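You operate a simulated robot arm through the tools that you are given. There is no shell and no other tool.

You run a simulated robot arm. Do the job below in one go: nothing can be reset, and whatever is moved stays where it is left.

Task
Take the slack out of the cable, lock the knob and test-pull.
Fine: undo the lock screw first; the red pointer ends in the green band with the top plate sitting. Where these are worked on the way, their far stop is far enough and under half their travel is too little: lock screw.

Only the result counts: the job must be done as asked and must still hold three seconds after the hand-in. Knocking over, shifting, dropping, spilling or breaking anything else fails it.

Robot
A 7-joint arm with a two-finger parallel gripper, fixed in place. Base frame: the origin is on the floor under the middle of its stand, x ahead of it, y to its left, z up. Readings come in m, degrees, newtons and seconds.
It reaches about 1.247 m from its shoulder. Its first joint turns from -132.0 to 132.0 degrees. Payload 3.91 kg.
The TCP is the grasp point between the finger pads, 0.03 m short of the fingertips. In the tool frame z runs along the fingers and y along their closing line. The gripper opens to 0.11 m. The fingers are 0.02 m wide and 0.01 m thick; the gripper's body (0.048 by 0.112 m) begins 0.055 m behind the TCP.
Orientation is told as [roll, pitch, yaw] about the base's x, y, z axes, in that order, counted from this pose: with the fingers straight down and closing along the base's y, the tool's x points along the base's -x, its y along +y and its z along -z.

Tools
- The arm moves only by the tool nudge_tool. Its argument "deltas" is a list of rows, each an object (a shift or turn left out is 0, a gripper value left out holds the last) with "dp": the shift along the base's x, y, z in m, a list of three; "rotation": the turn, a rotation vector about the base's x, y, z in degrees, a list of three; "jaw": the finger opening in m, from 0 to 0.11. In form: [{"dp": [dx, dy, dz], "rotation": [rx, ry, rz], "jaw": jaw}, ...]. A call has 1 to 20 rows; each row shifts and turns the commanded pose from where the row before left it. A row lasts 0.2 s, in which the tool goes at most 0.05 m and 8.6 degrees; a call with a longer step from one row to the next is refused whole, and so is a gripper value outside its range. A pose out of reach is approached as far as the arm can. The call stops where the force on the tool passes 40 N (or 10 N more than at its start, if that is more) or the arm is blocked; 0.2 s more then pass. The fingers move at their own pace (about 0.108 m/s each) and stop on an object; they squeeze with about 39 N. The grip force told is the motor's: it shows also when the fingers shut on nothing. Time passes only in rows, and 0.2 s behind the last, so rows that do not move let the fingers close. It gives the time, the measured TCP pose, the force on the tool (base axes), the opening and the grip force at its end, in the units of the frame above (readings bear some noise), with the torque about the TCP (base axes, N m) and any sound that the robot's microphone picked up, and new pictures: "views" is both (left out), scene, wrist or none.
- Cameras (640 x 400 px; columns grow to the right, rows downward): "scene" is fixed at [0.4107, 0.6419, 1.6184]; the picture's right is [-0.69, -0.73, 0.00], its down [-0.34, 0.33, -0.88] and it looks along [0.64, -0.60, -0.47] (base axes); focal length 364 px, centre (320, 200). "wrist" rides on the gripper at [0.072, 0.017, -0.103] in the tool frame; the picture's right is [-0.23, 0.97, 0.00], its down [-0.76, -0.18, -0.62] and it looks along [-0.61, -0.14, 0.78] (tool axes); focal length 222 px, centre (320, 200). There is no depth. A picture from a camera that has moved, and an enlarged one, comes with that camera's place and axes in the base frame and with its lens. The place of the scene camera against the robot may be out by one fixed shift of up to 0.025 m in any direction.
- enlarge(camera, box): a new picture of the part [left, top, right, bottom] of that camera's present view, enlarged. No time passes.
- hand_in(): hands the job in; it is judged then, once.

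Nothing tells you positions but the pictures and the camera data. Unless the task says otherwise, let go and move clear before handing in.

The tools are called by a JSON object that holds its "method" and its "body". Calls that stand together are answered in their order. nudge_tool: Moves the arm, as the interface text tells. Its arguments: {"type":"object","properties":{"deltas":{"type":"array","items":{"type":"object","properties":{"dp":{"type":"array","items":{"type":"number"}},"rotation":{"type":"array","items":{"type":"number"}},"jaw":{"type":"number"}}}},"views":{"type":"string","enum":["both","scene","wrist","none"]}},"required":["deltas"]} The other tools are called the same way: enlarge (camera, box) takes an enlarged picture of a part of a camera's view; hand_in () hands the job in.

At the start:

```text
t: 0.0
tool_pos: [0.6524, 0.0351, 1.3807]
orientation: [0.0, 0.0, 0.0]
force: [0.6, 0.0, -1.0]
ft_torque: [0.02, -0.05, 0.02]
gripper_width: 0.1099
grasp_force: 0.1
```

scene: 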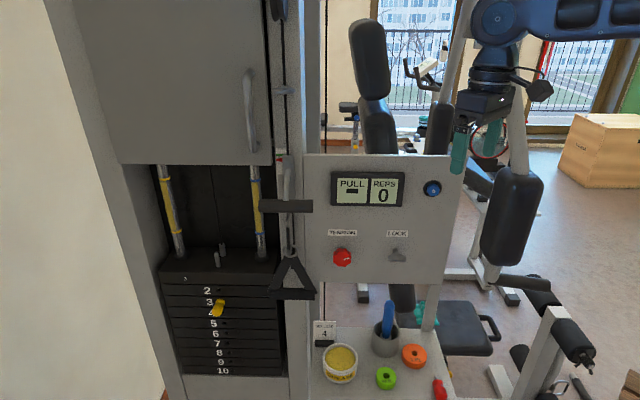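
wrist: 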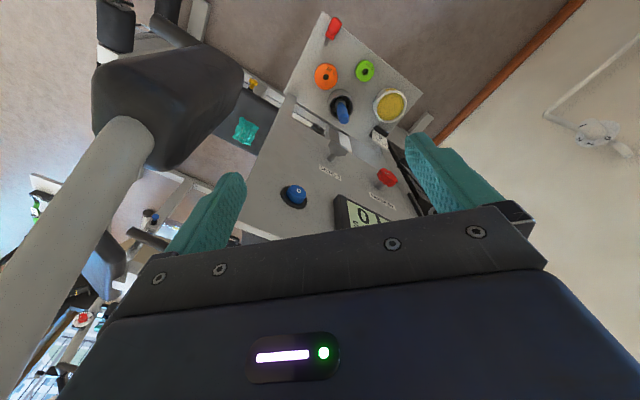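

I see a cable weight machine with a panel carrying a red TENSION knob, a LOCK wing screw, a blue button and a display. I'll look closer at each before moving.

{"method": "enlarge", "body": {"camera": "scene", "box": [300, 150, 460, 290]}}

{"method": "enlarge", "body": {"camera": "scene", "box": [140, 150, 330, 390]}}

{"method": "enlarge", "body": {"camera": "scene", "box": [240, 0, 340, 310]}}

{"method": "enlarge", "body": {"camera": "wrist", "box": [230, 0, 450, 250]}}

```text
2.86 times, centred on (380, 220) of scene
camera zoom: at [0.4107, 0.6419, 1.6184], right [-0.69, -0.73, 0.0], down [-0.34, 0.33, -0.88], along [0.64, -0.6, -0.47], focal length 1039 px, centre (149, 143)
```

zoom: 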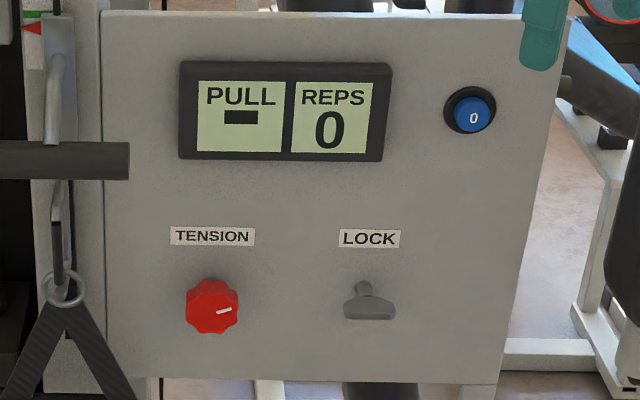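

```text
1.67 times, centred on (235, 270) of scene
camera zoom: at [0.4107, 0.6419, 1.6184], right [-0.69, -0.73, 0.0], down [-0.34, 0.33, -0.88], along [0.64, -0.6, -0.47], focal length 606 px, centre (462, 83)
```

zoom: 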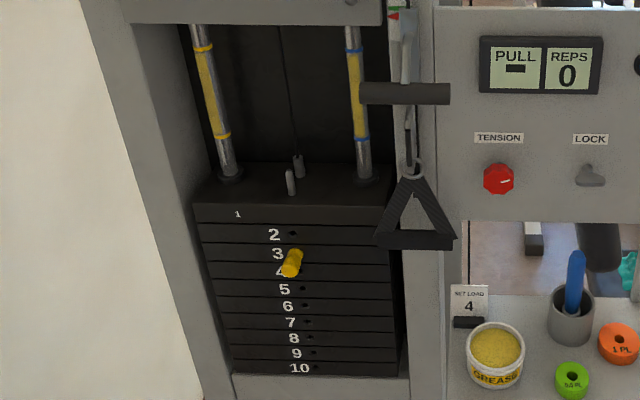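

```text
1.29 times, centred on (290, 155) of scene
camera zoom: at [0.4107, 0.6419, 1.6184], right [-0.69, -0.73, 0.0], down [-0.34, 0.33, -0.88], along [0.64, -0.6, -0.47], focal length 469 px, centre (359, 258)
```

zoom: 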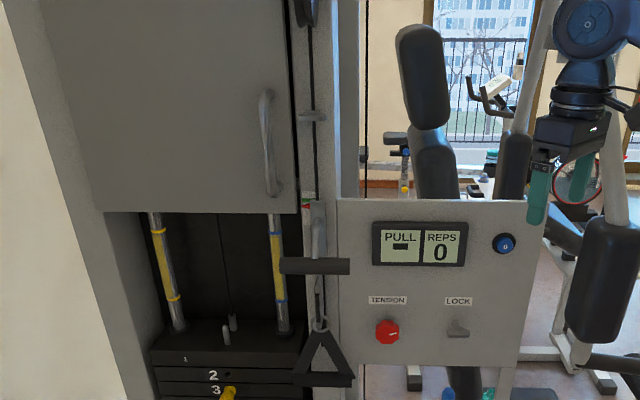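

```text
1.60 times, centred on (340, 125) of wrist
camera zoom: at [0.5791, 0.0521, 1.4835], right [0.23, 0.97, 0.0], down [0.76, -0.18, 0.62], along [0.61, -0.14, -0.78], focal length 355 px, centre (288, 320)
```

zoom: 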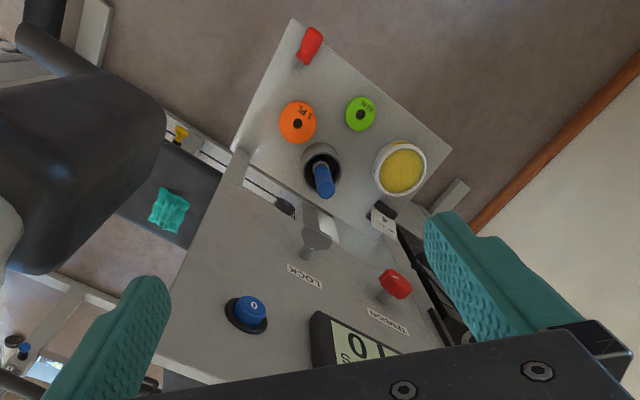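

I'll look closer at the pointer/green band, the cable end, the handle and the tool shelf.

{"method": "enlarge", "body": {"camera": "scene", "box": [260, 140, 320, 180]}}

{"method": "enlarge", "body": {"camera": "scene", "box": [250, 170, 330, 310]}}

{"method": "enlarge", "body": {"camera": "scene", "box": [320, 225, 420, 275]}}

{"method": "enlarge", "body": {"camera": "scene", "box": [300, 290, 460, 400]}}

{"method": "enlarge", "body": {"camera": "scene", "box": [150, 230, 290, 320]}}

{"method": "enlarge", "body": {"camera": "scene", "box": [230, 0, 330, 160]}}

```text
10.00 times, centred on (290, 160) of scene
camera zoom: at [0.4107, 0.6419, 1.6184], right [-0.69, -0.73, 0.0], down [-0.34, 0.33, -0.88], along [0.64, -0.6, -0.47], focal length 3637 px, centre (620, 600)
```

zoom: 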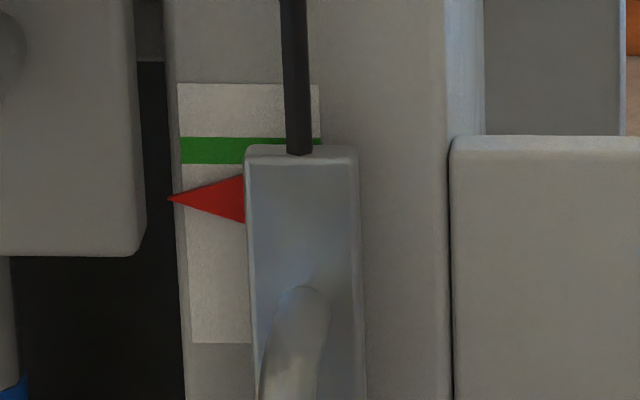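

```text
2.86 times, centred on (290, 240) of scene
camera zoom: at [0.4107, 0.6419, 1.6184], right [-0.69, -0.73, 0.0], down [-0.34, 0.33, -0.88], along [0.64, -0.6, -0.47], focal length 1039 px, centre (406, 86)
```

zoom: 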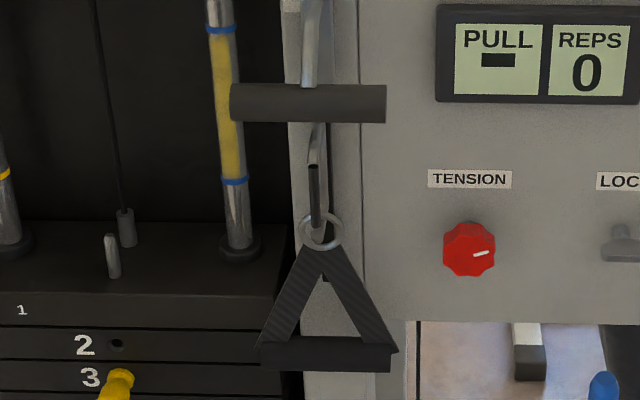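

```text
6.40 times, centred on (370, 250) of scene
camera zoom: at [0.4107, 0.6419, 1.6184], right [-0.69, -0.73, 0.0], down [-0.34, 0.33, -0.88], along [0.64, -0.6, -0.47], focal length 2328 px, centre (0, -120)
```

zoom: 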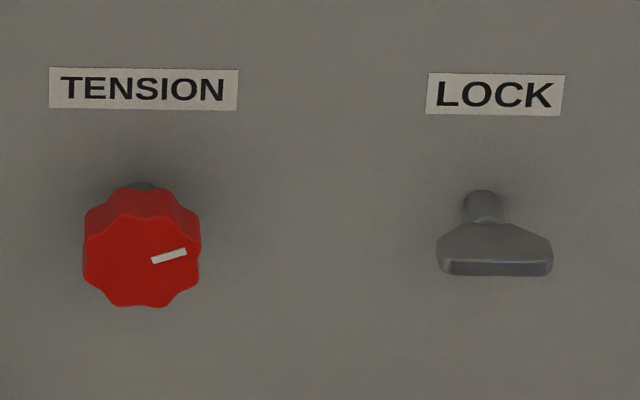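

```text
3.64 times, centred on (380, 345) of scene
camera zoom: at [0.4107, 0.6419, 1.6184], right [-0.69, -0.73, 0.0], down [-0.34, 0.33, -0.88], along [0.64, -0.6, -0.47], focal length 1323 px, centre (102, -327)
```

zoom: 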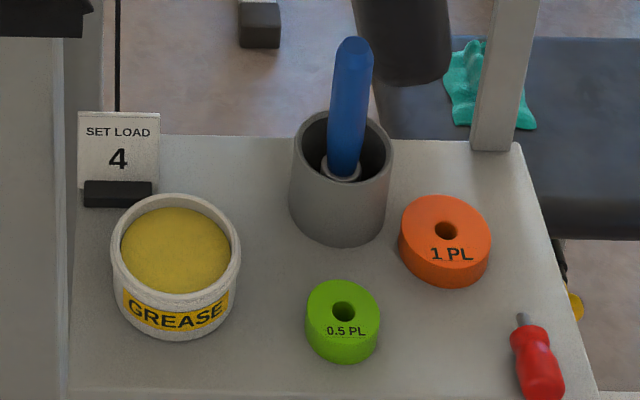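

```text
4.44 times, centred on (220, 275) of scene
camera zoom: at [0.4107, 0.6419, 1.6184], right [-0.69, -0.73, 0.0], down [-0.34, 0.33, -0.88], along [0.64, -0.6, -0.47], focal length 1616 px, centre (764, -133)
```

zoom: 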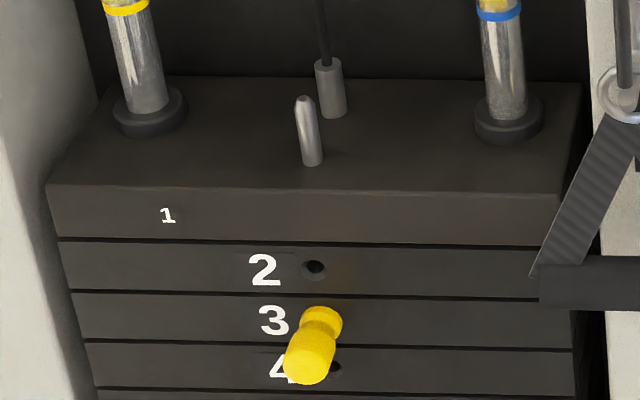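

```text
2.50 times, centred on (280, 80) of scene
camera zoom: at [0.4107, 0.6419, 1.6184], right [-0.69, -0.73, 0.0], down [-0.34, 0.33, -0.88], along [0.64, -0.6, -0.47], focal length 909 px, centre (420, 500)
```

zoom: 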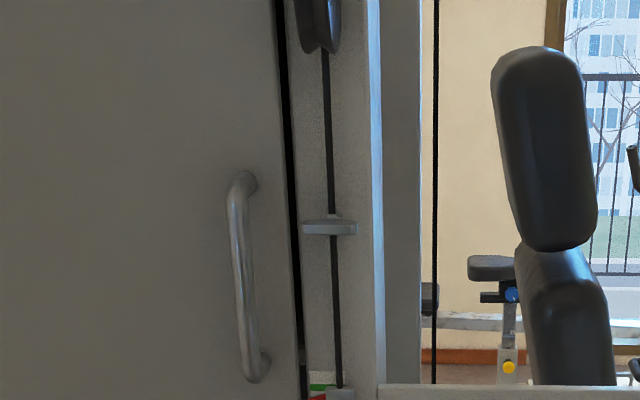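

The LOCK wing seems to be near [0.785, 0.04, 1.07] and the TENSION knob near [0.87, 0.14, 1.08], on a panel that faces about [-0.73, 0.69, 0]. I'll back away from the panel and turn the gripper to face it before choosing any grasp.

{"method": "nudge_tool", "body": {"deltas": [{"dp": [-0.0171, 0.0258, 0.0], "rotation": [0, 0, -7.217]}, {"dp": [-0.0171, 0.0258, 0.0], "rotation": [0, 0, -7.217]}, {"dp": [-0.0171, 0.0258, 0.0], "rotation": [0, 0, -7.217]}, {"dp": [-0.0171, 0.0258, 0.0], "rotation": [0, 0, -7.217]}, {"dp": [-0.0171, 0.0258, 0.0], "rotation": [0, 0, -7.217]}, {"dp": [-0.0171, 0.0258, 0.0], "rotation": [0, 0, -7.217]}], "views": "both"}}

```text
t: 1.4
tool_pos: [0.5502, 0.192, 1.3805]
orientation: [0.0, 0.1, -43.4]
force: [0.9, 0.2, -0.8]
ft_torque: [0.02, 0.02, -0.02]
gripper_width: 0.1096
grasp_force: 0.2
camera wrist: at [0.5081, 0.2533, 1.4836], right [0.83, 0.55, 0.0], down [0.43, -0.65, 0.62], along [0.34, -0.52, -0.78], focal length 222 px, centre (320, 200)
```

scene: 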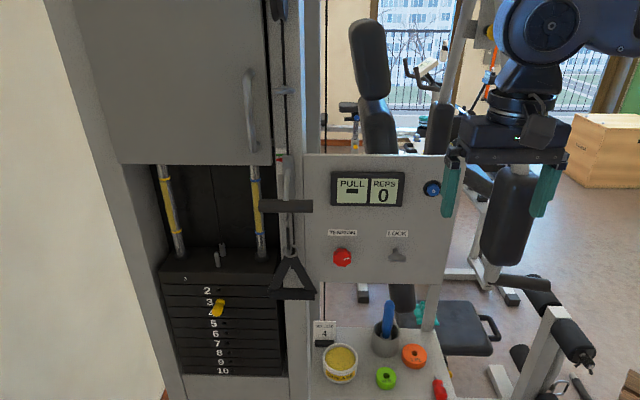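
wrist: 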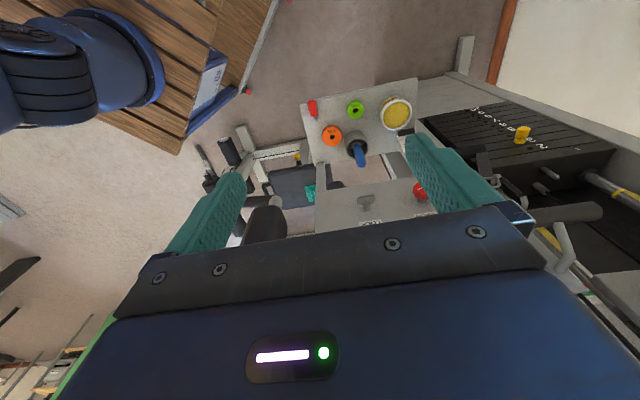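

The arm is clear of the panel and yawed to face it. Next I pitch the fingers up to point at the panel while lowering a bit.

{"method": "nudge_tool", "body": {"deltas": [{"dp": [0, 0, -0.015], "rotation": [-5.62, -5.95, 0]}, {"dp": [0, 0, -0.015], "rotation": [-5.62, -5.95, 0]}, {"dp": [0, 0, -0.015], "rotation": [-5.62, -5.95, 0]}, {"dp": [0, 0, -0.015], "rotation": [-5.62, -5.95, 0]}, {"dp": [0, 0, -0.015], "rotation": [-5.62, -5.95, 0]}, {"dp": [0, 0, -0.015], "rotation": [-5.62, -5.95, 0]}, {"dp": [0, 0, -0.015], "rotation": [-5.62, -5.95, 0]}, {"dp": [0, 0, -0.015], "rotation": [-5.62, -5.95, 0]}, {"dp": [0, 0, -0.015], "rotation": [-5.62, -5.95, 0]}, {"dp": [0, 0, -0.015], "rotation": [-5.62, -5.95, 0]}, {"dp": [0, 0, -0.015], "rotation": [-5.62, -5.95, 0]}], "views": "both"}}

```text
t: 3.8
tool_pos: [0.5475, 0.189, 1.2152]
orientation: [157.7, -89.7, 159.0]
force: [-0.6, -0.3, 0.0]
ft_torque: [0.03, -0.02, 0.06]
gripper_width: 0.1101
grasp_force: 0.1
camera wrist: at [0.484, 0.2719, 1.1423], right [0.67, 0.71, 0.23], down [-0.58, 0.3, 0.76], along [0.47, -0.64, 0.61], focal length 222 px, centre (320, 200)
```

scene: 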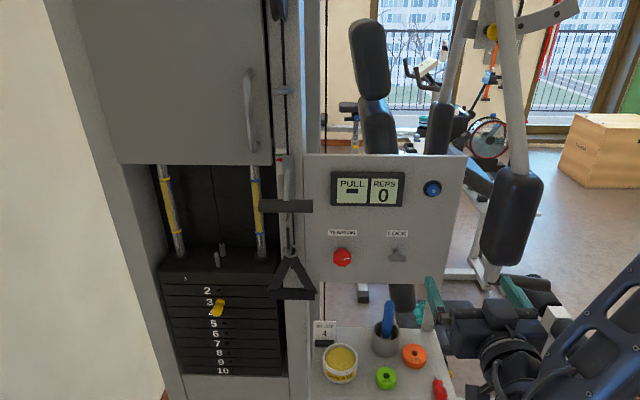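
wrist: 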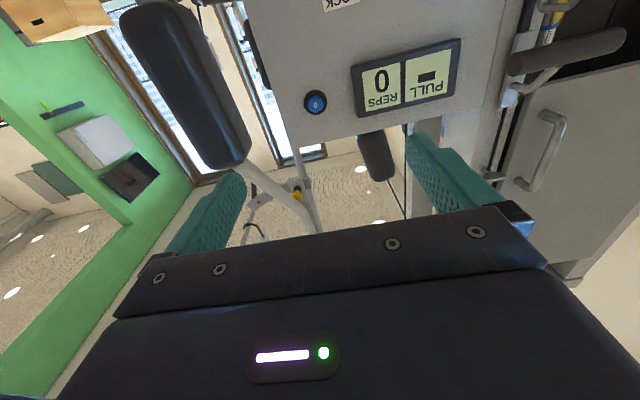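

{"method": "enlarge", "body": {"camera": "wrist", "box": [460, 0, 640, 200]}}

{"method": "enlarge", "body": {"camera": "wrist", "box": [240, 0, 480, 150]}}

```text
2.00 times, centred on (550, 100) of wrist
camera zoom: at [0.484, 0.2719, 1.1423], right [0.67, 0.71, 0.23], down [-0.58, 0.3, 0.76], along [0.47, -0.64, 0.61], focal length 444 px, centre (-140, 400)
```

zoom: 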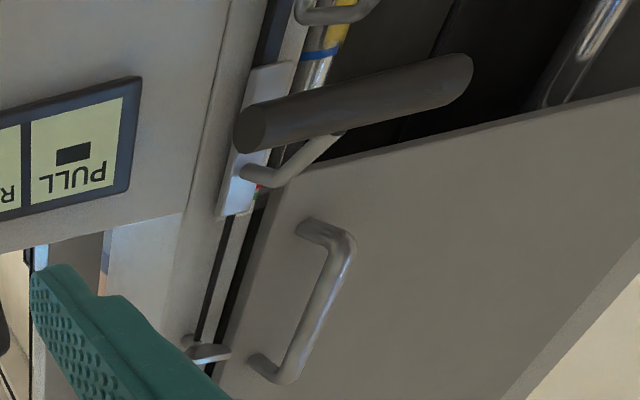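

```text
2.67 times, centred on (360, 75) of wrist
camera zoom: at [0.484, 0.2719, 1.1423], right [0.67, 0.71, 0.23], down [-0.58, 0.3, 0.76], along [0.47, -0.64, 0.61], focal length 592 px, centre (213, 533)
```

zoom: 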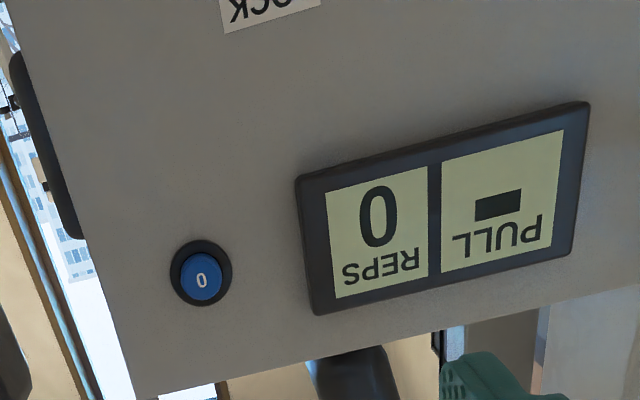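

The grip bar is on a bracket fixed to the pointer carriage, with the D-handle hanging below it. Now I roll the gripper so the jaws close vertically, as the LOCK wing lies horizontal, and move to a standoff in front of it.

{"method": "nudge_tool", "body": {"deltas": [{"dp": [0.007, 0.0005, -0.0105], "rotation": [5.95, -5.62, 0]}, {"dp": [0.007, 0.0005, -0.0105], "rotation": [5.95, -5.62, 0]}, {"dp": [0.007, 0.0005, -0.0105], "rotation": [5.95, -5.62, 0]}, {"dp": [0.007, 0.0005, -0.0105], "rotation": [5.95, -5.62, 0]}, {"dp": [0.007, 0.0005, -0.0105], "rotation": [5.95, -5.62, 0]}, {"dp": [0.007, 0.0005, -0.0105], "rotation": [5.95, -5.62, 0]}, {"dp": [0.007, 0.0005, -0.0105], "rotation": [5.95, -5.62, 0]}, {"dp": [0.007, 0.0005, -0.0105], "rotation": [5.95, -5.62, 0]}, {"dp": [0.007, 0.0005, -0.0105], "rotation": [5.95, -5.62, 0]}, {"dp": [0.007, 0.0005, -0.0105], "rotation": [5.95, -5.62, 0]}, {"dp": [0.007, 0.0005, -0.0105], "rotation": [5.95, -5.62, 0]}], "views": "both"}}

```text
t: 6.2
tool_pos: [0.5717, 0.1913, 1.1781]
orientation: [90.3, -64.4, -133.6]
force: [0.4, 0.5, 0.0]
ft_torque: [-0.02, -0.01, -0.03]
gripper_width: 0.1103
grasp_force: 0.0
out of reach, approached as far as the arm can: row 4, 5, 6, 7, 8, 9, 10, 11
camera wrist: at [0.5275, 0.2955, 1.1199], right [0.54, 0.57, 0.62], down [-0.79, 0.07, 0.61], along [0.3, -0.82, 0.49], focal length 222 px, centre (320, 200)
```

scene: 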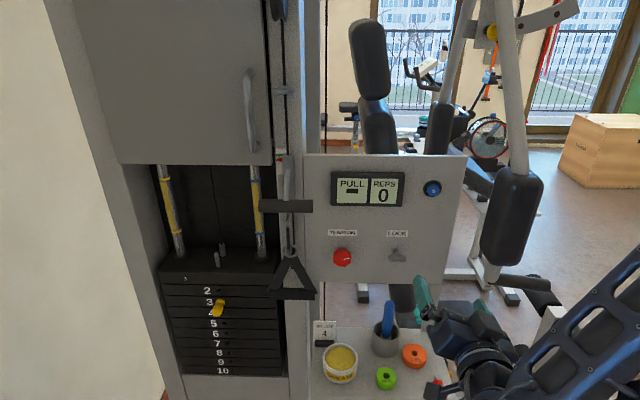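
wrist: 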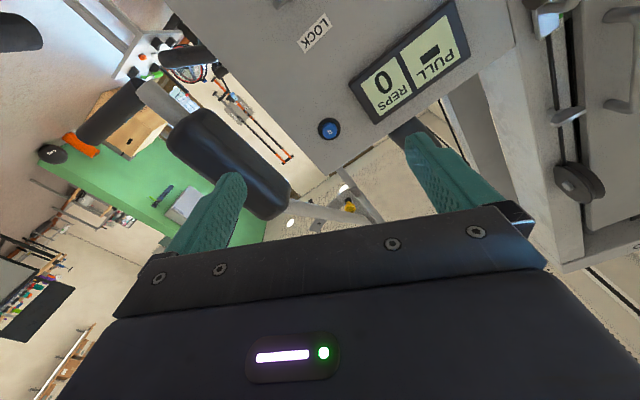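

The roll in that direction stopped at about 25°, which looks like a joint limit. I'll send a still row to see where the command stands, then roll the other way.

{"method": "nudge_tool", "body": {"deltas": [{"dp": [0, 0, 0]}], "views": "none"}}

```text
t: 6.6
tool_pos: [0.5716, 0.1909, 1.1787]
orientation: [90.3, -64.5, -133.6]
force: [-0.8, -0.6, 0.0]
ft_torque: [-0.04, 0.02, 0.0]
gripper_width: 0.1101
grasp_force: 0.0
```

{"method": "nudge_tool", "body": {"deltas": [{"dp": [0.004, 0.0, -0.0055], "rotation": [-6.006, 5.666, 0]}, {"dp": [0.004, 0.0, -0.0055], "rotation": [-6.006, 5.666, 0]}, {"dp": [0.004, 0.0, -0.0055], "rotation": [-6.006, 5.666, 0]}, {"dp": [0.004, 0.0, -0.0055], "rotation": [-6.006, 5.666, 0]}, {"dp": [0.004, 0.0, -0.0055], "rotation": [-6.006, 5.666, 0]}, {"dp": [0.004, 0.0, -0.0055], "rotation": [-6.006, 5.666, 0]}, {"dp": [0.004, 0.0, -0.0055], "rotation": [-6.006, 5.666, 0]}, {"dp": [0.004, 0.0, -0.0055], "rotation": [-6.006, 5.666, 0]}, {"dp": [0.004, 0.0, -0.0055], "rotation": [-6.006, 5.666, 0]}, {"dp": [0.004, 0.0, -0.0055], "rotation": [-6.006, 5.666, 0]}, {"dp": [0.004, 0.0, -0.0055], "rotation": [-6.006, 5.666, 0]}, {"dp": [0.004, 0.0, -0.0055], "rotation": [-6.006, 5.666, 0]}, {"dp": [0.004, 0.0, -0.0055], "rotation": [-6.006, 5.666, 0]}, {"dp": [0.004, 0.0, -0.0055], "rotation": [-6.006, 5.666, 0]}], "views": "both"}}

```text
t: 9.6
tool_pos: [0.6274, 0.1924, 1.1012]
orientation: [-90.0, 0.3, 46.8]
force: [0.1, 0.8, 0.2]
ft_torque: [-0.01, 0.02, -0.01]
gripper_width: 0.1103
grasp_force: 0.1
camera wrist: at [0.5018, 0.2092, 1.0844], right [0.15, 0.16, -0.97], down [0.07, 0.98, 0.17], along [0.99, -0.09, 0.14], focal length 222 px, centre (320, 200)
```

scene: 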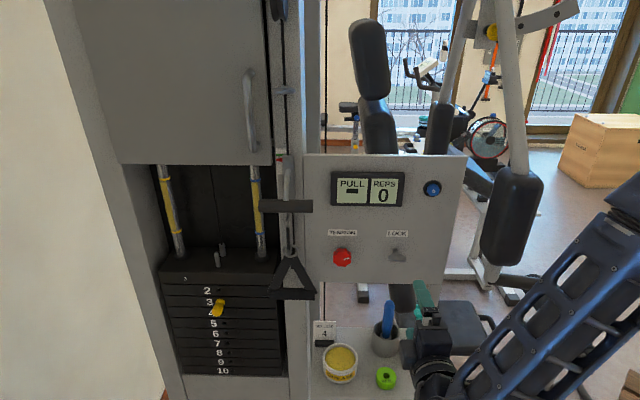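
wrist: 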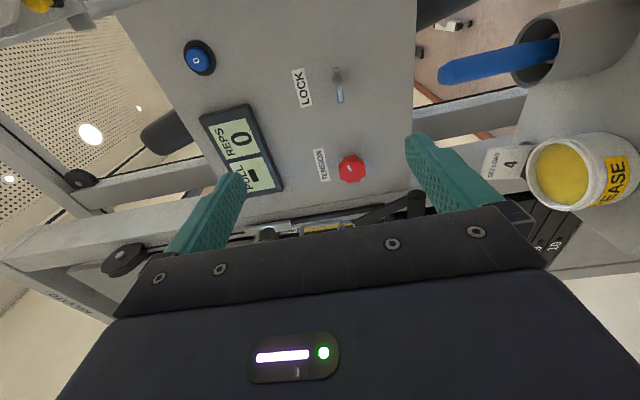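

The roll worked: the jaws now close vertically and the camera sits on the right side. I'll zoom on the LOCK wing and knob to refine their places.

{"method": "enlarge", "body": {"camera": "wrist", "box": [280, 50, 400, 210]}}

{"method": "enlarge", "body": {"camera": "wrist", "box": [170, 10, 430, 230]}}

```text
2.50 times, centred on (340, 130) of wrist
camera zoom: at [0.5018, 0.2092, 1.0844], right [0.15, 0.16, -0.97], down [0.07, 0.98, 0.17], along [0.99, -0.09, 0.14], focal length 555 px, centre (270, 375)
```

zoom: 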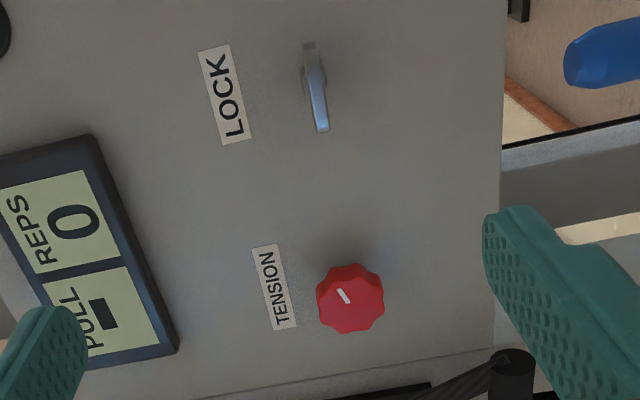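

```text
1.82 times, centred on (300, 120) of wrist
camera zoom: at [0.5018, 0.2092, 1.0844], right [0.15, 0.16, -0.97], down [0.07, 0.98, 0.17], along [0.99, -0.09, 0.14], focal length 404 px, centre (356, 346)
```

zoom: 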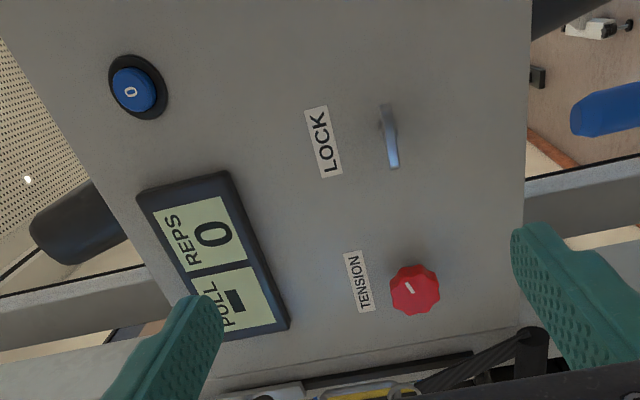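

Two wrist views put the LOCK wing at about [0.778, 0.042, 1.076], 3 cm proud of the panel face, and the TENSION knob at [0.868, 0.136, 1.076]. I'll advance part way to the wing with a narrower jaw and check the line-up.

{"method": "nudge_tool", "body": {"deltas": [{"dp": [0.0172, -0.0183, -0.00625], "jaw": 0.05}, {"dp": [0.0172, -0.0183, -0.00625]}, {"dp": [0.0172, -0.0183, -0.00625]}, {"dp": [0.0172, -0.0183, -0.00625]}], "views": "both"}}

{"method": "enlarge", "body": {"camera": "wrist", "box": [220, 40, 460, 240]}}

{"method": "enlarge", "body": {"camera": "scene", "box": [330, 210, 480, 330]}}

```text
t: 10.6
tool_pos: [0.6975, 0.1198, 1.0773]
orientation: [-90.0, 0.3, 46.8]
force: [0.1, -1.1, 0.6]
ft_torque: [-0.02, 0.02, 0.0]
gripper_width: 0.0503
grasp_force: 0.1
camera wrist: at [0.5704, 0.1368, 1.0607], right [0.15, 0.16, -0.97], down [0.07, 0.98, 0.18], along [0.99, -0.09, 0.14], focal length 222 px, centre (320, 200)
```

scene: 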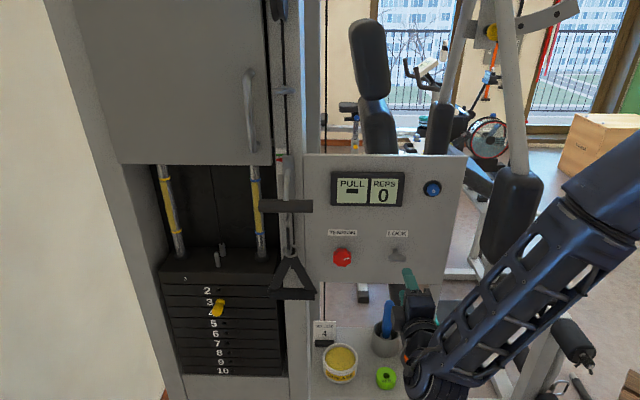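
wrist: 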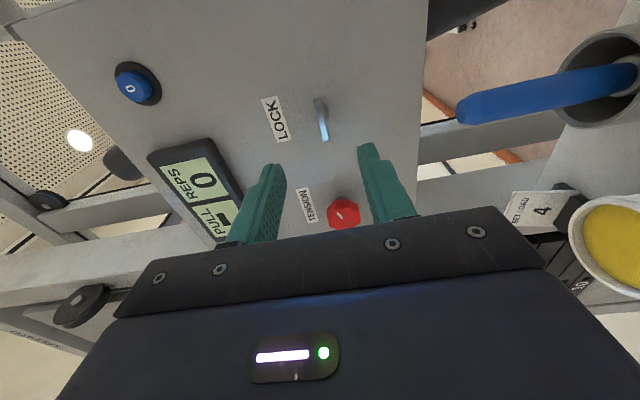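

```text
2.00 times, centred on (340, 140) of wrist
camera zoom: at [0.5704, 0.1368, 1.0607], right [0.15, 0.16, -0.97], down [0.07, 0.98, 0.18], along [0.99, -0.09, 0.14], focal length 444 px, centre (280, 320)
```

zoom: 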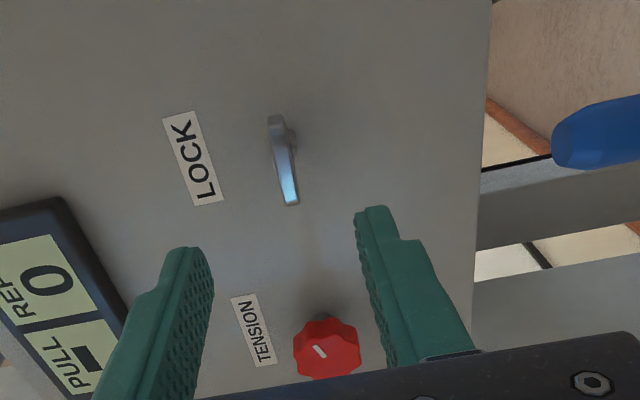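

```text
3.33 times, centred on (405, 270) of scene
camera zoom: at [0.4107, 0.6419, 1.6184], right [-0.69, -0.73, 0.0], down [-0.34, 0.33, -0.88], along [0.64, -0.6, -0.47], focal length 1212 px, centre (37, -33)
```

zoom: 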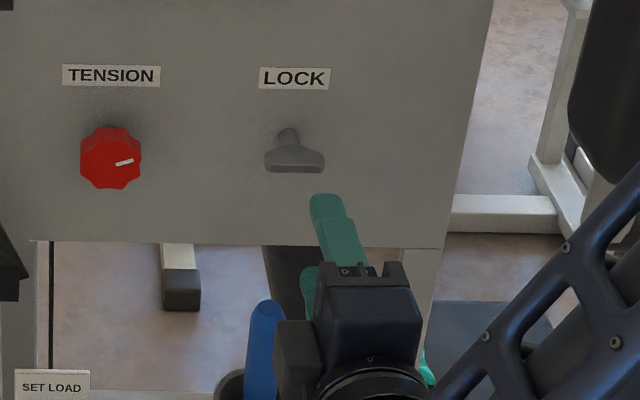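

The wing projects exactly where I predicted, so the line-up is good to about 1–2 mm. I'll advance the last 10 cm so the fingertips stop about 1.4 cm short of the panel, straddling the wing.

{"method": "nudge_tool", "body": {"deltas": [{"dp": [0.0176, -0.017, -0.0003]}, {"dp": [0.0176, -0.017, -0.0003]}, {"dp": [0.0176, -0.017, -0.0003]}, {"dp": [0.0176, -0.017, -0.0003]}, {"dp": [0, 0, 0]}], "views": "both"}}

{"method": "enlarge", "body": {"camera": "wrist", "box": [220, 40, 460, 240]}}

{"method": "enlarge", "body": {"camera": "scene", "box": [350, 210, 450, 290]}}

```text
t: 11.8
tool_pos: [0.7685, 0.0513, 1.0749]
orientation: [-90.0, 0.1, 46.9]
force: [-0.4, 0.7, -0.4]
ft_torque: [0.01, -0.03, 0.01]
gripper_width: 0.05
grasp_force: 0.0
camera wrist: at [0.6434, 0.0688, 1.0586], right [0.15, 0.16, -0.97], down [0.07, 0.98, 0.18], along [0.99, -0.09, 0.14], focal length 222 px, centre (320, 200)
```

scene: 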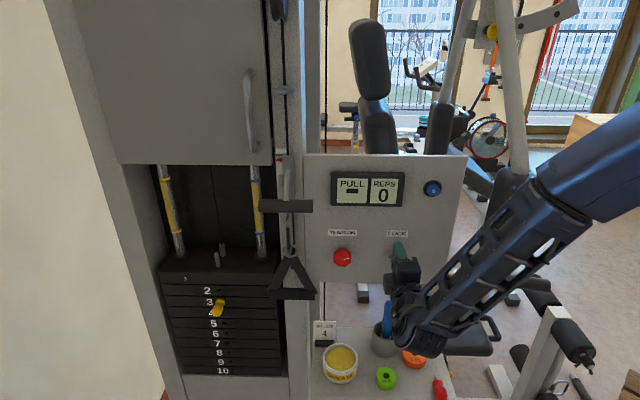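
wrist: 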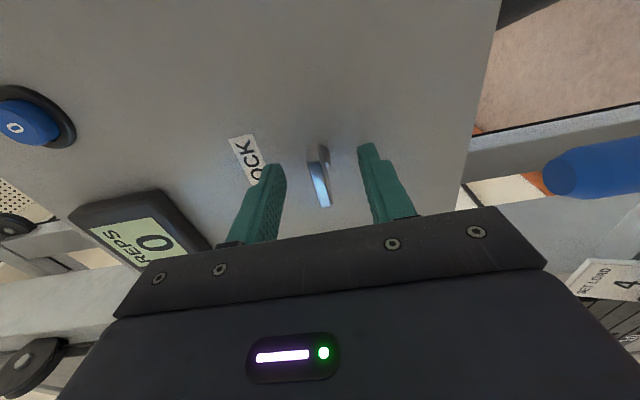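

```text
2.00 times, centred on (340, 140) of wrist
camera zoom: at [0.6434, 0.0688, 1.0586], right [0.15, 0.16, -0.97], down [0.07, 0.98, 0.18], along [0.99, -0.09, 0.14], focal length 444 px, centre (280, 320)
```

zoom: 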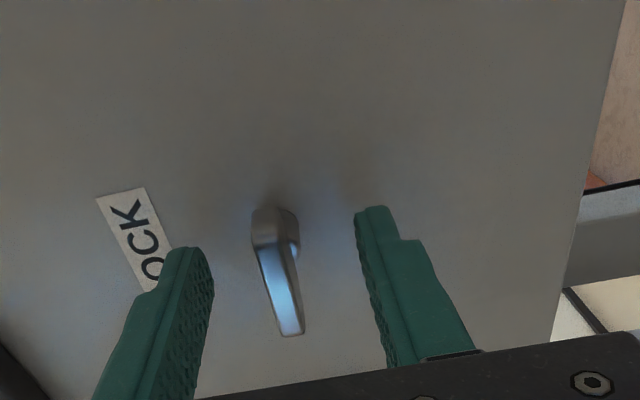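

```text
5.00 times, centred on (400, 250) of scene
camera zoom: at [0.4107, 0.6419, 1.6184], right [-0.69, -0.73, 0.0], down [-0.34, 0.33, -0.88], along [0.64, -0.6, -0.47], focal length 1819 px, centre (-80, -50)
```

zoom: 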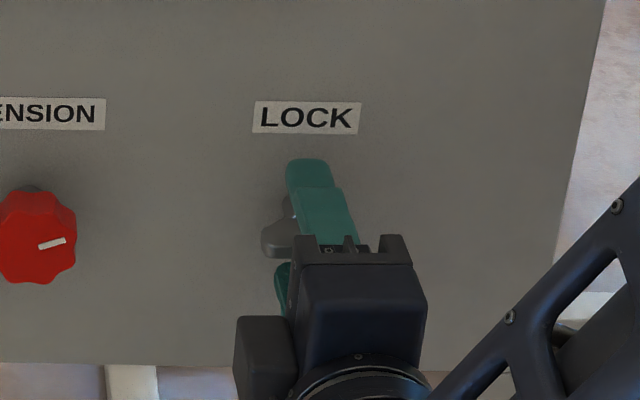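

The fingers straddle the wing squarely. Now I close on it.

{"method": "nudge_tool", "body": {"deltas": [{"dp": [0, 0, 0], "jaw": 0.0}, {"dp": [0, 0, 0]}, {"dp": [0, 0, 0]}], "views": "wrist"}}

{"method": "enlarge", "body": {"camera": "wrist", "box": [220, 40, 460, 240]}}

```text
t: 12.6
tool_pos: [0.7694, 0.052, 1.0737]
orientation: [-90.0, 0.3, 46.8]
force: [2.7, -1.3, -3.1]
ft_torque: [-0.06, -0.09, 0.05]
gripper_width: 0.0134
grasp_force: 45.1
camera wrist: at [0.6433, 0.0689, 1.0584], right [0.15, 0.16, -0.97], down [0.07, 0.98, 0.18], along [0.99, -0.09, 0.14], focal length 222 px, centre (320, 200)
```

wrist: 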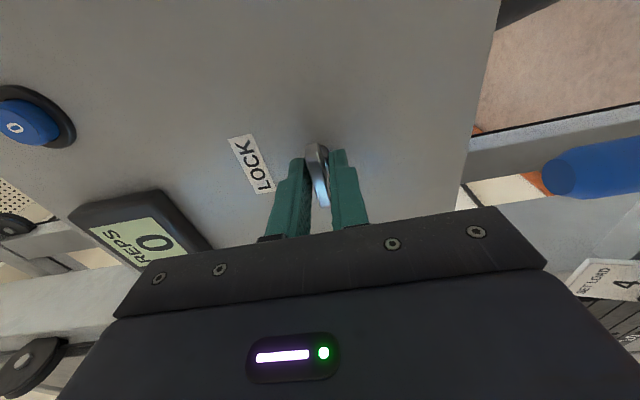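

```text
2.00 times, centred on (340, 140) of wrist
camera zoom: at [0.6433, 0.0689, 1.0584], right [0.15, 0.16, -0.97], down [0.07, 0.98, 0.18], along [0.99, -0.09, 0.14], focal length 444 px, centre (280, 320)
```

zoom: 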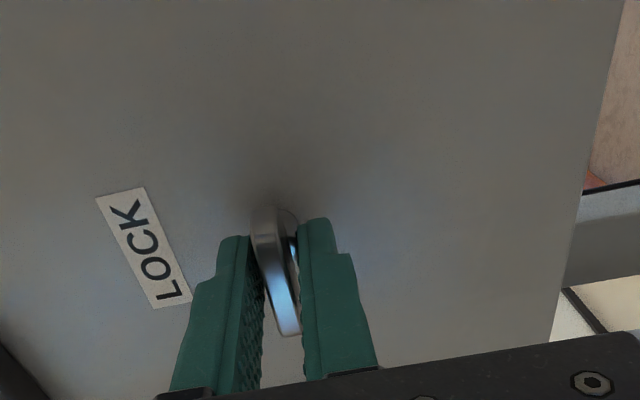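

The wing is gripped at 13 mm with little side load. I'll try a small counter-clockwise turn (as seen from the front) and watch the torque.

{"method": "nudge_tool", "body": {"deltas": [{"rotation": [-3.645, 3.4225, 0]}, {"rotation": [-3.645, 3.4225, 0]}, {"rotation": [-3.645, 3.4225, 0]}, {"rotation": [-3.645, 3.4225, 0]}], "views": "wrist"}}

{"method": "enlarge", "body": {"camera": "scene", "box": [320, 200, 450, 290]}}

```text
t: 13.6
tool_pos: [0.7679, 0.0511, 1.075]
orientation: [-90.0, 20.2, 46.8]
force: [36.5, -4.4, 8.4]
ft_torque: [0.02, 0.0, 0.75]
gripper_width: 0.0135
grasp_force: 44.8
camera wrist: at [0.6419, 0.0679, 1.0839], right [-0.08, -0.09, -0.99], down [0.08, 0.99, -0.1], along [0.99, -0.08, -0.08], focal length 222 px, centre (320, 200)
```

wrist: 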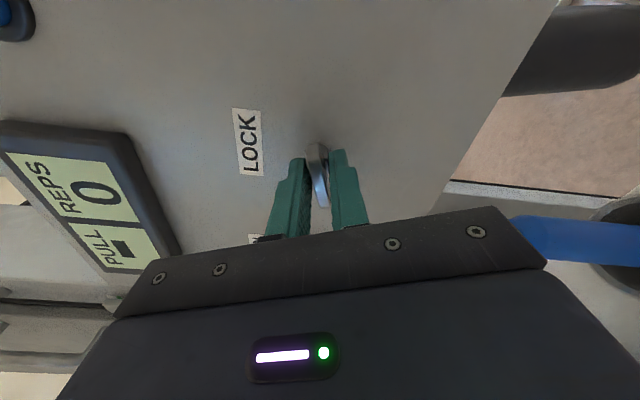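

```text
4.44 times, centred on (385, 245) of scene
camera zoom: at [0.4107, 0.6419, 1.6184], right [-0.69, -0.73, 0.0], down [-0.34, 0.33, -0.88], along [0.64, -0.6, -0.47], focal length 1616 px, centre (31, 0)
```

zoom: 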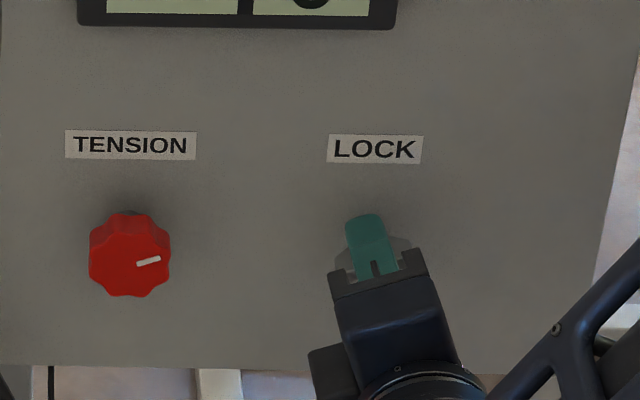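

The wing turned about 20° with the gripper. There's some side load, so I'll check the steady force before continuing.

{"method": "nudge_tool", "body": {"deltas": [{"dp": [0, 0, 0]}, {"dp": [0, 0, 0]}], "views": "none"}}

```text
t: 14.2
tool_pos: [0.7685, 0.0509, 1.0749]
orientation: [-90.2, 20.0, 46.8]
force: [40.2, -1.0, 20.2]
ft_torque: [-0.3, -0.26, 0.68]
gripper_width: 0.0137
grasp_force: 44.7
```

{"method": "nudge_tool", "body": {"deltas": [{"dp": [0.001, 0.001, 0]}, {"dp": [0, 0, 0]}], "views": "none"}}

```text
t: 14.8
tool_pos: [0.7678, 0.051, 1.074]
orientation: [-90.0, 20.0, 46.7]
force: [28.6, -7.3, 26.3]
ft_torque: [-0.38, -0.42, 0.49]
gripper_width: 0.0137
grasp_force: 45.3
```

{"method": "nudge_tool", "body": {"deltas": [{"dp": [0.0022, -0.0005, 0.002]}, {"dp": [0, 0, 0]}], "views": "none"}}

```text
t: 15.4
tool_pos: [0.7678, 0.0519, 1.0752]
orientation: [-89.8, 20.2, 46.9]
force: [-25.0, 4.1, -0.7]
ft_torque: [-0.09, -0.1, -1.2]
gripper_width: 0.0135
grasp_force: 45.5
```

The arm is stiff (about 25 N/mm), so these loads are only 1–2 mm of off-centre. I'll relieve it and continue the turn while following a small arc around the screw's axis.

{"method": "nudge_tool", "body": {"deltas": [{"dp": [-0.0011, 0.0002, 0]}, {"dp": [0.0007, 0.0007, 0.0006], "rotation": [-5.832, 5.476, 0]}, {"dp": [0, 0, 0]}], "views": "none"}}

```text
t: 16.1
tool_pos: [0.7678, 0.0528, 1.0758]
orientation: [-89.9, 28.3, 46.8]
force: [-8.5, 0.1, 2.6]
ft_torque: [0.1, 0.1, -0.07]
gripper_width: 0.0135
grasp_force: 45.3
stopped in row 3: the force on the tool passed its limit at 42 N (the readings are from after the stop); the commanded pose is now the measured one
```

{"method": "nudge_tool", "body": {"deltas": [{"dp": [0.0003, 0.0003, 0.0002], "rotation": [-2.916, 2.738, 0]}, {"dp": [0.0003, 0.0003, 0.0002], "rotation": [-2.916, 2.738, 0]}, {"dp": [0, 0, 0]}], "views": "none"}}

```text
t: 16.9
tool_pos: [0.7688, 0.0514, 1.0747]
orientation: [-89.7, 36.4, 46.8]
force: [-15.2, -4.4, -8.3]
ft_torque: [0.42, 0.47, -0.14]
gripper_width: 0.0135
grasp_force: 44.8
```

{"method": "nudge_tool", "body": {"deltas": [{"dp": [-0.0003, -0.0003, -0.0004], "rotation": [-2.916, 2.738, 0]}, {"dp": [0, 0, 0], "rotation": [-2.916, 2.738, 0]}, {"dp": [0, 0, 0], "rotation": [-2.916, 2.738, 0]}, {"dp": [0, 0, 0]}], "views": "none"}}

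```text
t: 17.9
tool_pos: [0.7679, 0.051, 1.0757]
orientation: [-89.8, 48.4, 46.9]
force: [-9.0, -5.0, -4.7]
ft_torque: [0.37, 0.38, -0.14]
gripper_width: 0.0138
grasp_force: 45.0
```

Loads are now small at about 48° of turn. I'll continue.

{"method": "nudge_tool", "body": {"deltas": [{"rotation": [-2.916, 2.738, 0]}, {"rotation": [-2.916, 2.738, 0]}, {"rotation": [-2.916, 2.738, 0]}, {"rotation": [-2.916, 2.738, 0]}, {"rotation": [-2.916, 2.738, 0]}, {"dp": [0, 0, 0]}], "views": "scene"}}

{"method": "enlarge", "body": {"camera": "scene", "box": [320, 200, 450, 290]}}

```text
t: 19.3
tool_pos: [0.7674, 0.0521, 1.0755]
orientation: [-89.8, 68.4, 46.7]
force: [-6.5, -11.2, -8.6]
ft_torque: [0.58, 0.49, -0.43]
gripper_width: 0.0137
grasp_force: 45.8
```

scene: 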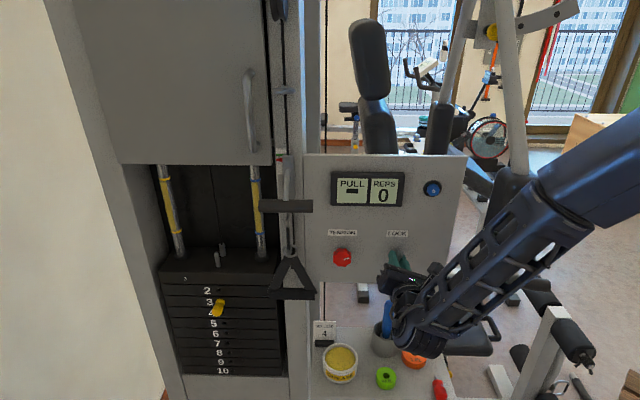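

```text
4.44 times, centred on (385, 245) of scene
camera zoom: at [0.4107, 0.6419, 1.6184], right [-0.69, -0.73, 0.0], down [-0.34, 0.33, -0.88], along [0.64, -0.6, -0.47], focal length 1616 px, centre (31, 0)
```

zoom: 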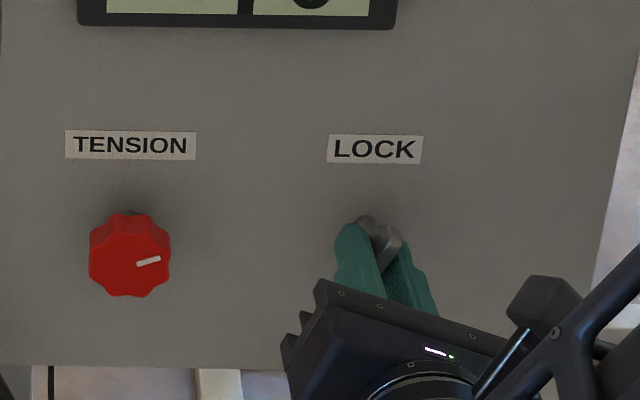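

{"method": "nudge_tool", "body": {"deltas": [{"dp": [-0.0003, -0.0003, -0.0004], "rotation": [-2.916, 2.738, 0]}, {"rotation": [-2.916, 2.738, 0]}, {"rotation": [-2.916, 2.738, 0]}, {"rotation": [-2.916, 2.738, 0]}, {"rotation": [-2.916, 2.738, 0]}, {"dp": [0, 0, 0]}], "views": "none"}}

```text
t: 20.7
tool_pos: [0.7679, 0.0507, 1.075]
orientation: [-89.5, 88.4, 47.0]
force: [-5.1, -18.2, -5.5]
ft_torque: [0.39, 0.38, -0.61]
gripper_width: 0.0135
grasp_force: 45.1
```

{"method": "nudge_tool", "body": {"deltas": [{"dp": [-0.0002, -0.0006, -0.0003], "rotation": [-2.916, 2.738, 0]}, {"rotation": [-2.916, 2.738, 0]}, {"rotation": [-2.916, 2.738, 0]}, {"rotation": [-2.916, 2.738, 0]}, {"rotation": [-2.916, 2.738, 0]}, {"dp": [0, 0, 0]}], "views": "scene"}}

{"method": "enlarge", "body": {"camera": "scene", "box": [320, 200, 450, 290]}}

```text
t: 22.1
tool_pos: [0.768, 0.0514, 1.0739]
orientation: [90.4, 71.6, -133.0]
force: [-11.7, -13.7, 20.6]
ft_torque: [0.03, 0.01, -0.89]
gripper_width: 0.0137
grasp_force: 45.2
```

scene: 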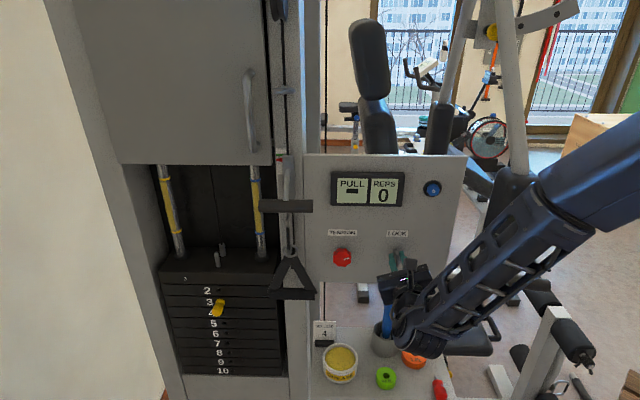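

```text
4.44 times, centred on (385, 245) of scene
camera zoom: at [0.4107, 0.6419, 1.6184], right [-0.69, -0.73, 0.0], down [-0.34, 0.33, -0.88], along [0.64, -0.6, -0.47], focal length 1616 px, centre (31, 0)
```

zoom: 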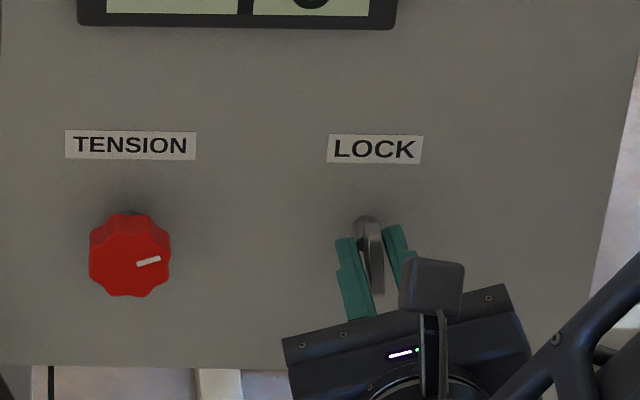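

{"method": "nudge_tool", "body": {"deltas": [{"dp": [-0.0004, -0.0005, 0.0008], "rotation": [-2.916, 2.738, 0]}, {"rotation": [-2.916, 2.738, 0]}, {"rotation": [-2.916, 2.738, 0]}, {"rotation": [-2.916, 2.738, 0]}, {"dp": [0, 0, 0]}], "views": "wrist"}}

{"method": "enlarge", "body": {"camera": "wrist", "box": [220, 40, 460, 240]}}

{"method": "enlarge", "body": {"camera": "scene", "box": [360, 230, 430, 280]}}

```text
t: 23.3
tool_pos: [0.7685, 0.0512, 1.0732]
orientation: [90.0, 55.6, -133.2]
force: [-13.7, 0.0, -8.2]
ft_torque: [0.4, 0.38, -0.67]
gripper_width: 0.0137
grasp_force: 44.4
camera wrist: at [0.7104, 0.1412, 1.1437], right [-0.64, -0.68, 0.36], down [-0.65, 0.22, -0.73], along [0.41, -0.7, -0.58], focal length 222 px, centre (320, 200)
```

wrist: 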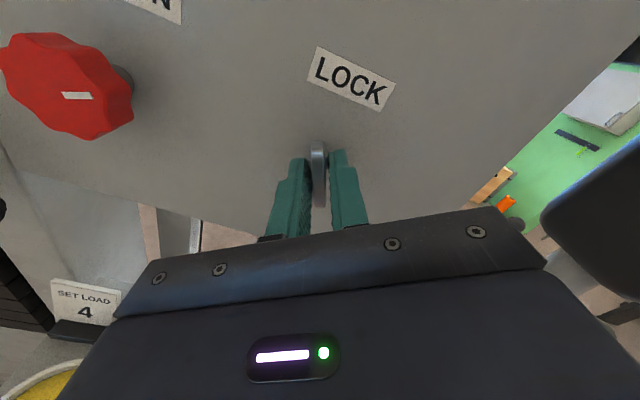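

```text
2.00 times, centred on (340, 140) of wrist
camera zoom: at [0.7104, 0.1412, 1.1437], right [-0.64, -0.68, 0.36], down [-0.65, 0.22, -0.73], along [0.41, -0.7, -0.58], focal length 444 px, centre (280, 320)
```

zoom: 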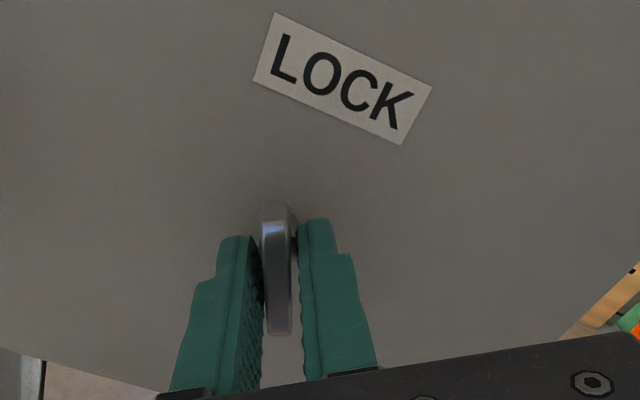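

```text
8.00 times, centred on (395, 255) of scene
camera zoom: at [0.4107, 0.6419, 1.6184], right [-0.69, -0.73, 0.0], down [-0.34, 0.33, -0.88], along [0.64, -0.6, -0.47], focal length 2910 px, centre (-280, -240)
```

zoom: 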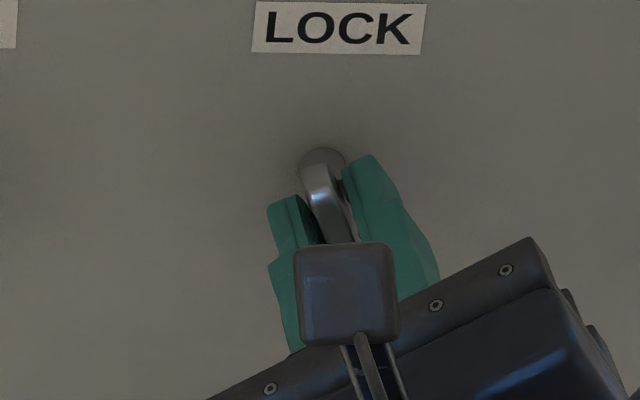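

The wing is still following the fingers at about 124° with no end stop felt. I'll keep loosening.

{"method": "nudge_tool", "body": {"deltas": [{"dp": [-0.0005, 0, -0.0004], "rotation": [-2.916, 2.738, 0]}, {"rotation": [-2.916, 2.738, 0]}, {"rotation": [-2.916, 2.738, 0]}, {"rotation": [-2.916, 2.738, 0]}, {"rotation": [-2.916, 2.738, 0]}, {"rotation": [-2.916, 2.738, 0]}, {"dp": [0, 0, 0]}], "views": "wrist"}}

{"method": "enlarge", "body": {"camera": "wrist", "box": [220, 40, 460, 240]}}

{"method": "enlarge", "body": {"camera": "scene", "box": [360, 230, 430, 280]}}

```text
t: 24.9
tool_pos: [0.7679, 0.051, 1.0737]
orientation: [90.2, 31.5, -133.2]
force: [-3.8, -2.1, 7.1]
ft_torque: [0.15, 0.15, -1.09]
gripper_width: 0.0135
grasp_force: 45.2
camera wrist: at [0.7281, 0.1599, 1.1266], right [-0.49, -0.51, 0.71], down [-0.83, 0.02, -0.55], along [0.27, -0.86, -0.44], focal length 222 px, centre (320, 200)
```

wrist: 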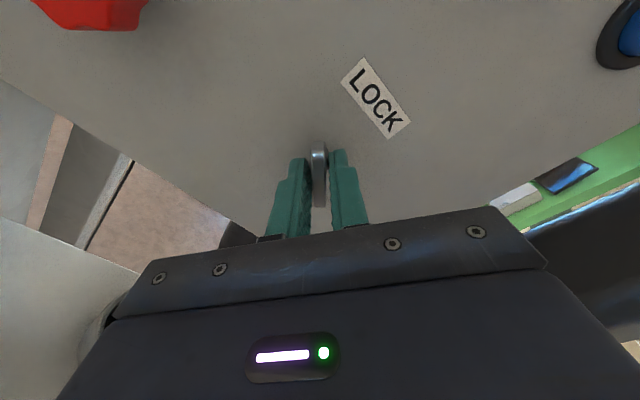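

```text
2.00 times, centred on (340, 140) of wrist
camera zoom: at [0.7281, 0.1599, 1.1266], right [-0.49, -0.51, 0.71], down [-0.83, 0.02, -0.55], along [0.27, -0.86, -0.44], focal length 444 px, centre (280, 320)
```

zoom: 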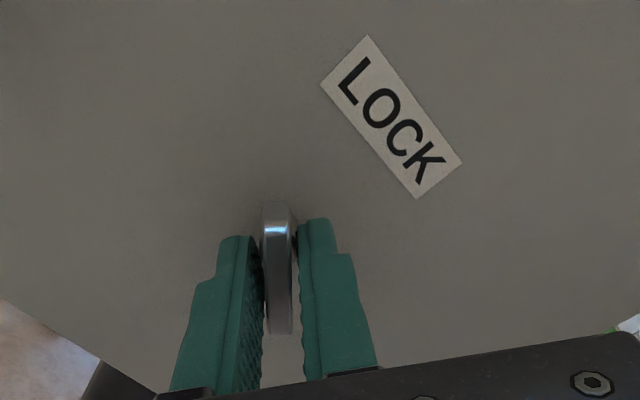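

```text
8.00 times, centred on (395, 255) of scene
camera zoom: at [0.4107, 0.6419, 1.6184], right [-0.69, -0.73, 0.0], down [-0.34, 0.33, -0.88], along [0.64, -0.6, -0.47], focal length 2910 px, centre (-280, -240)
```

zoom: 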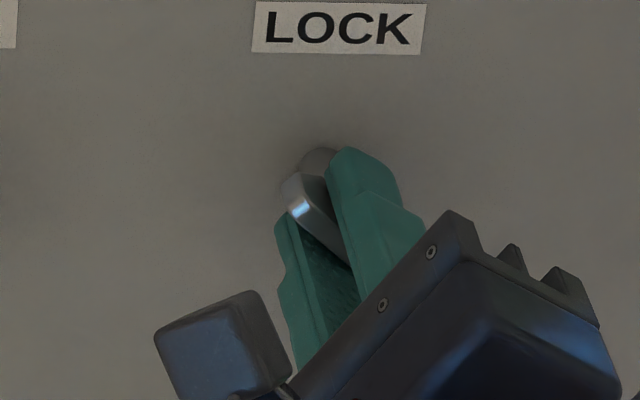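

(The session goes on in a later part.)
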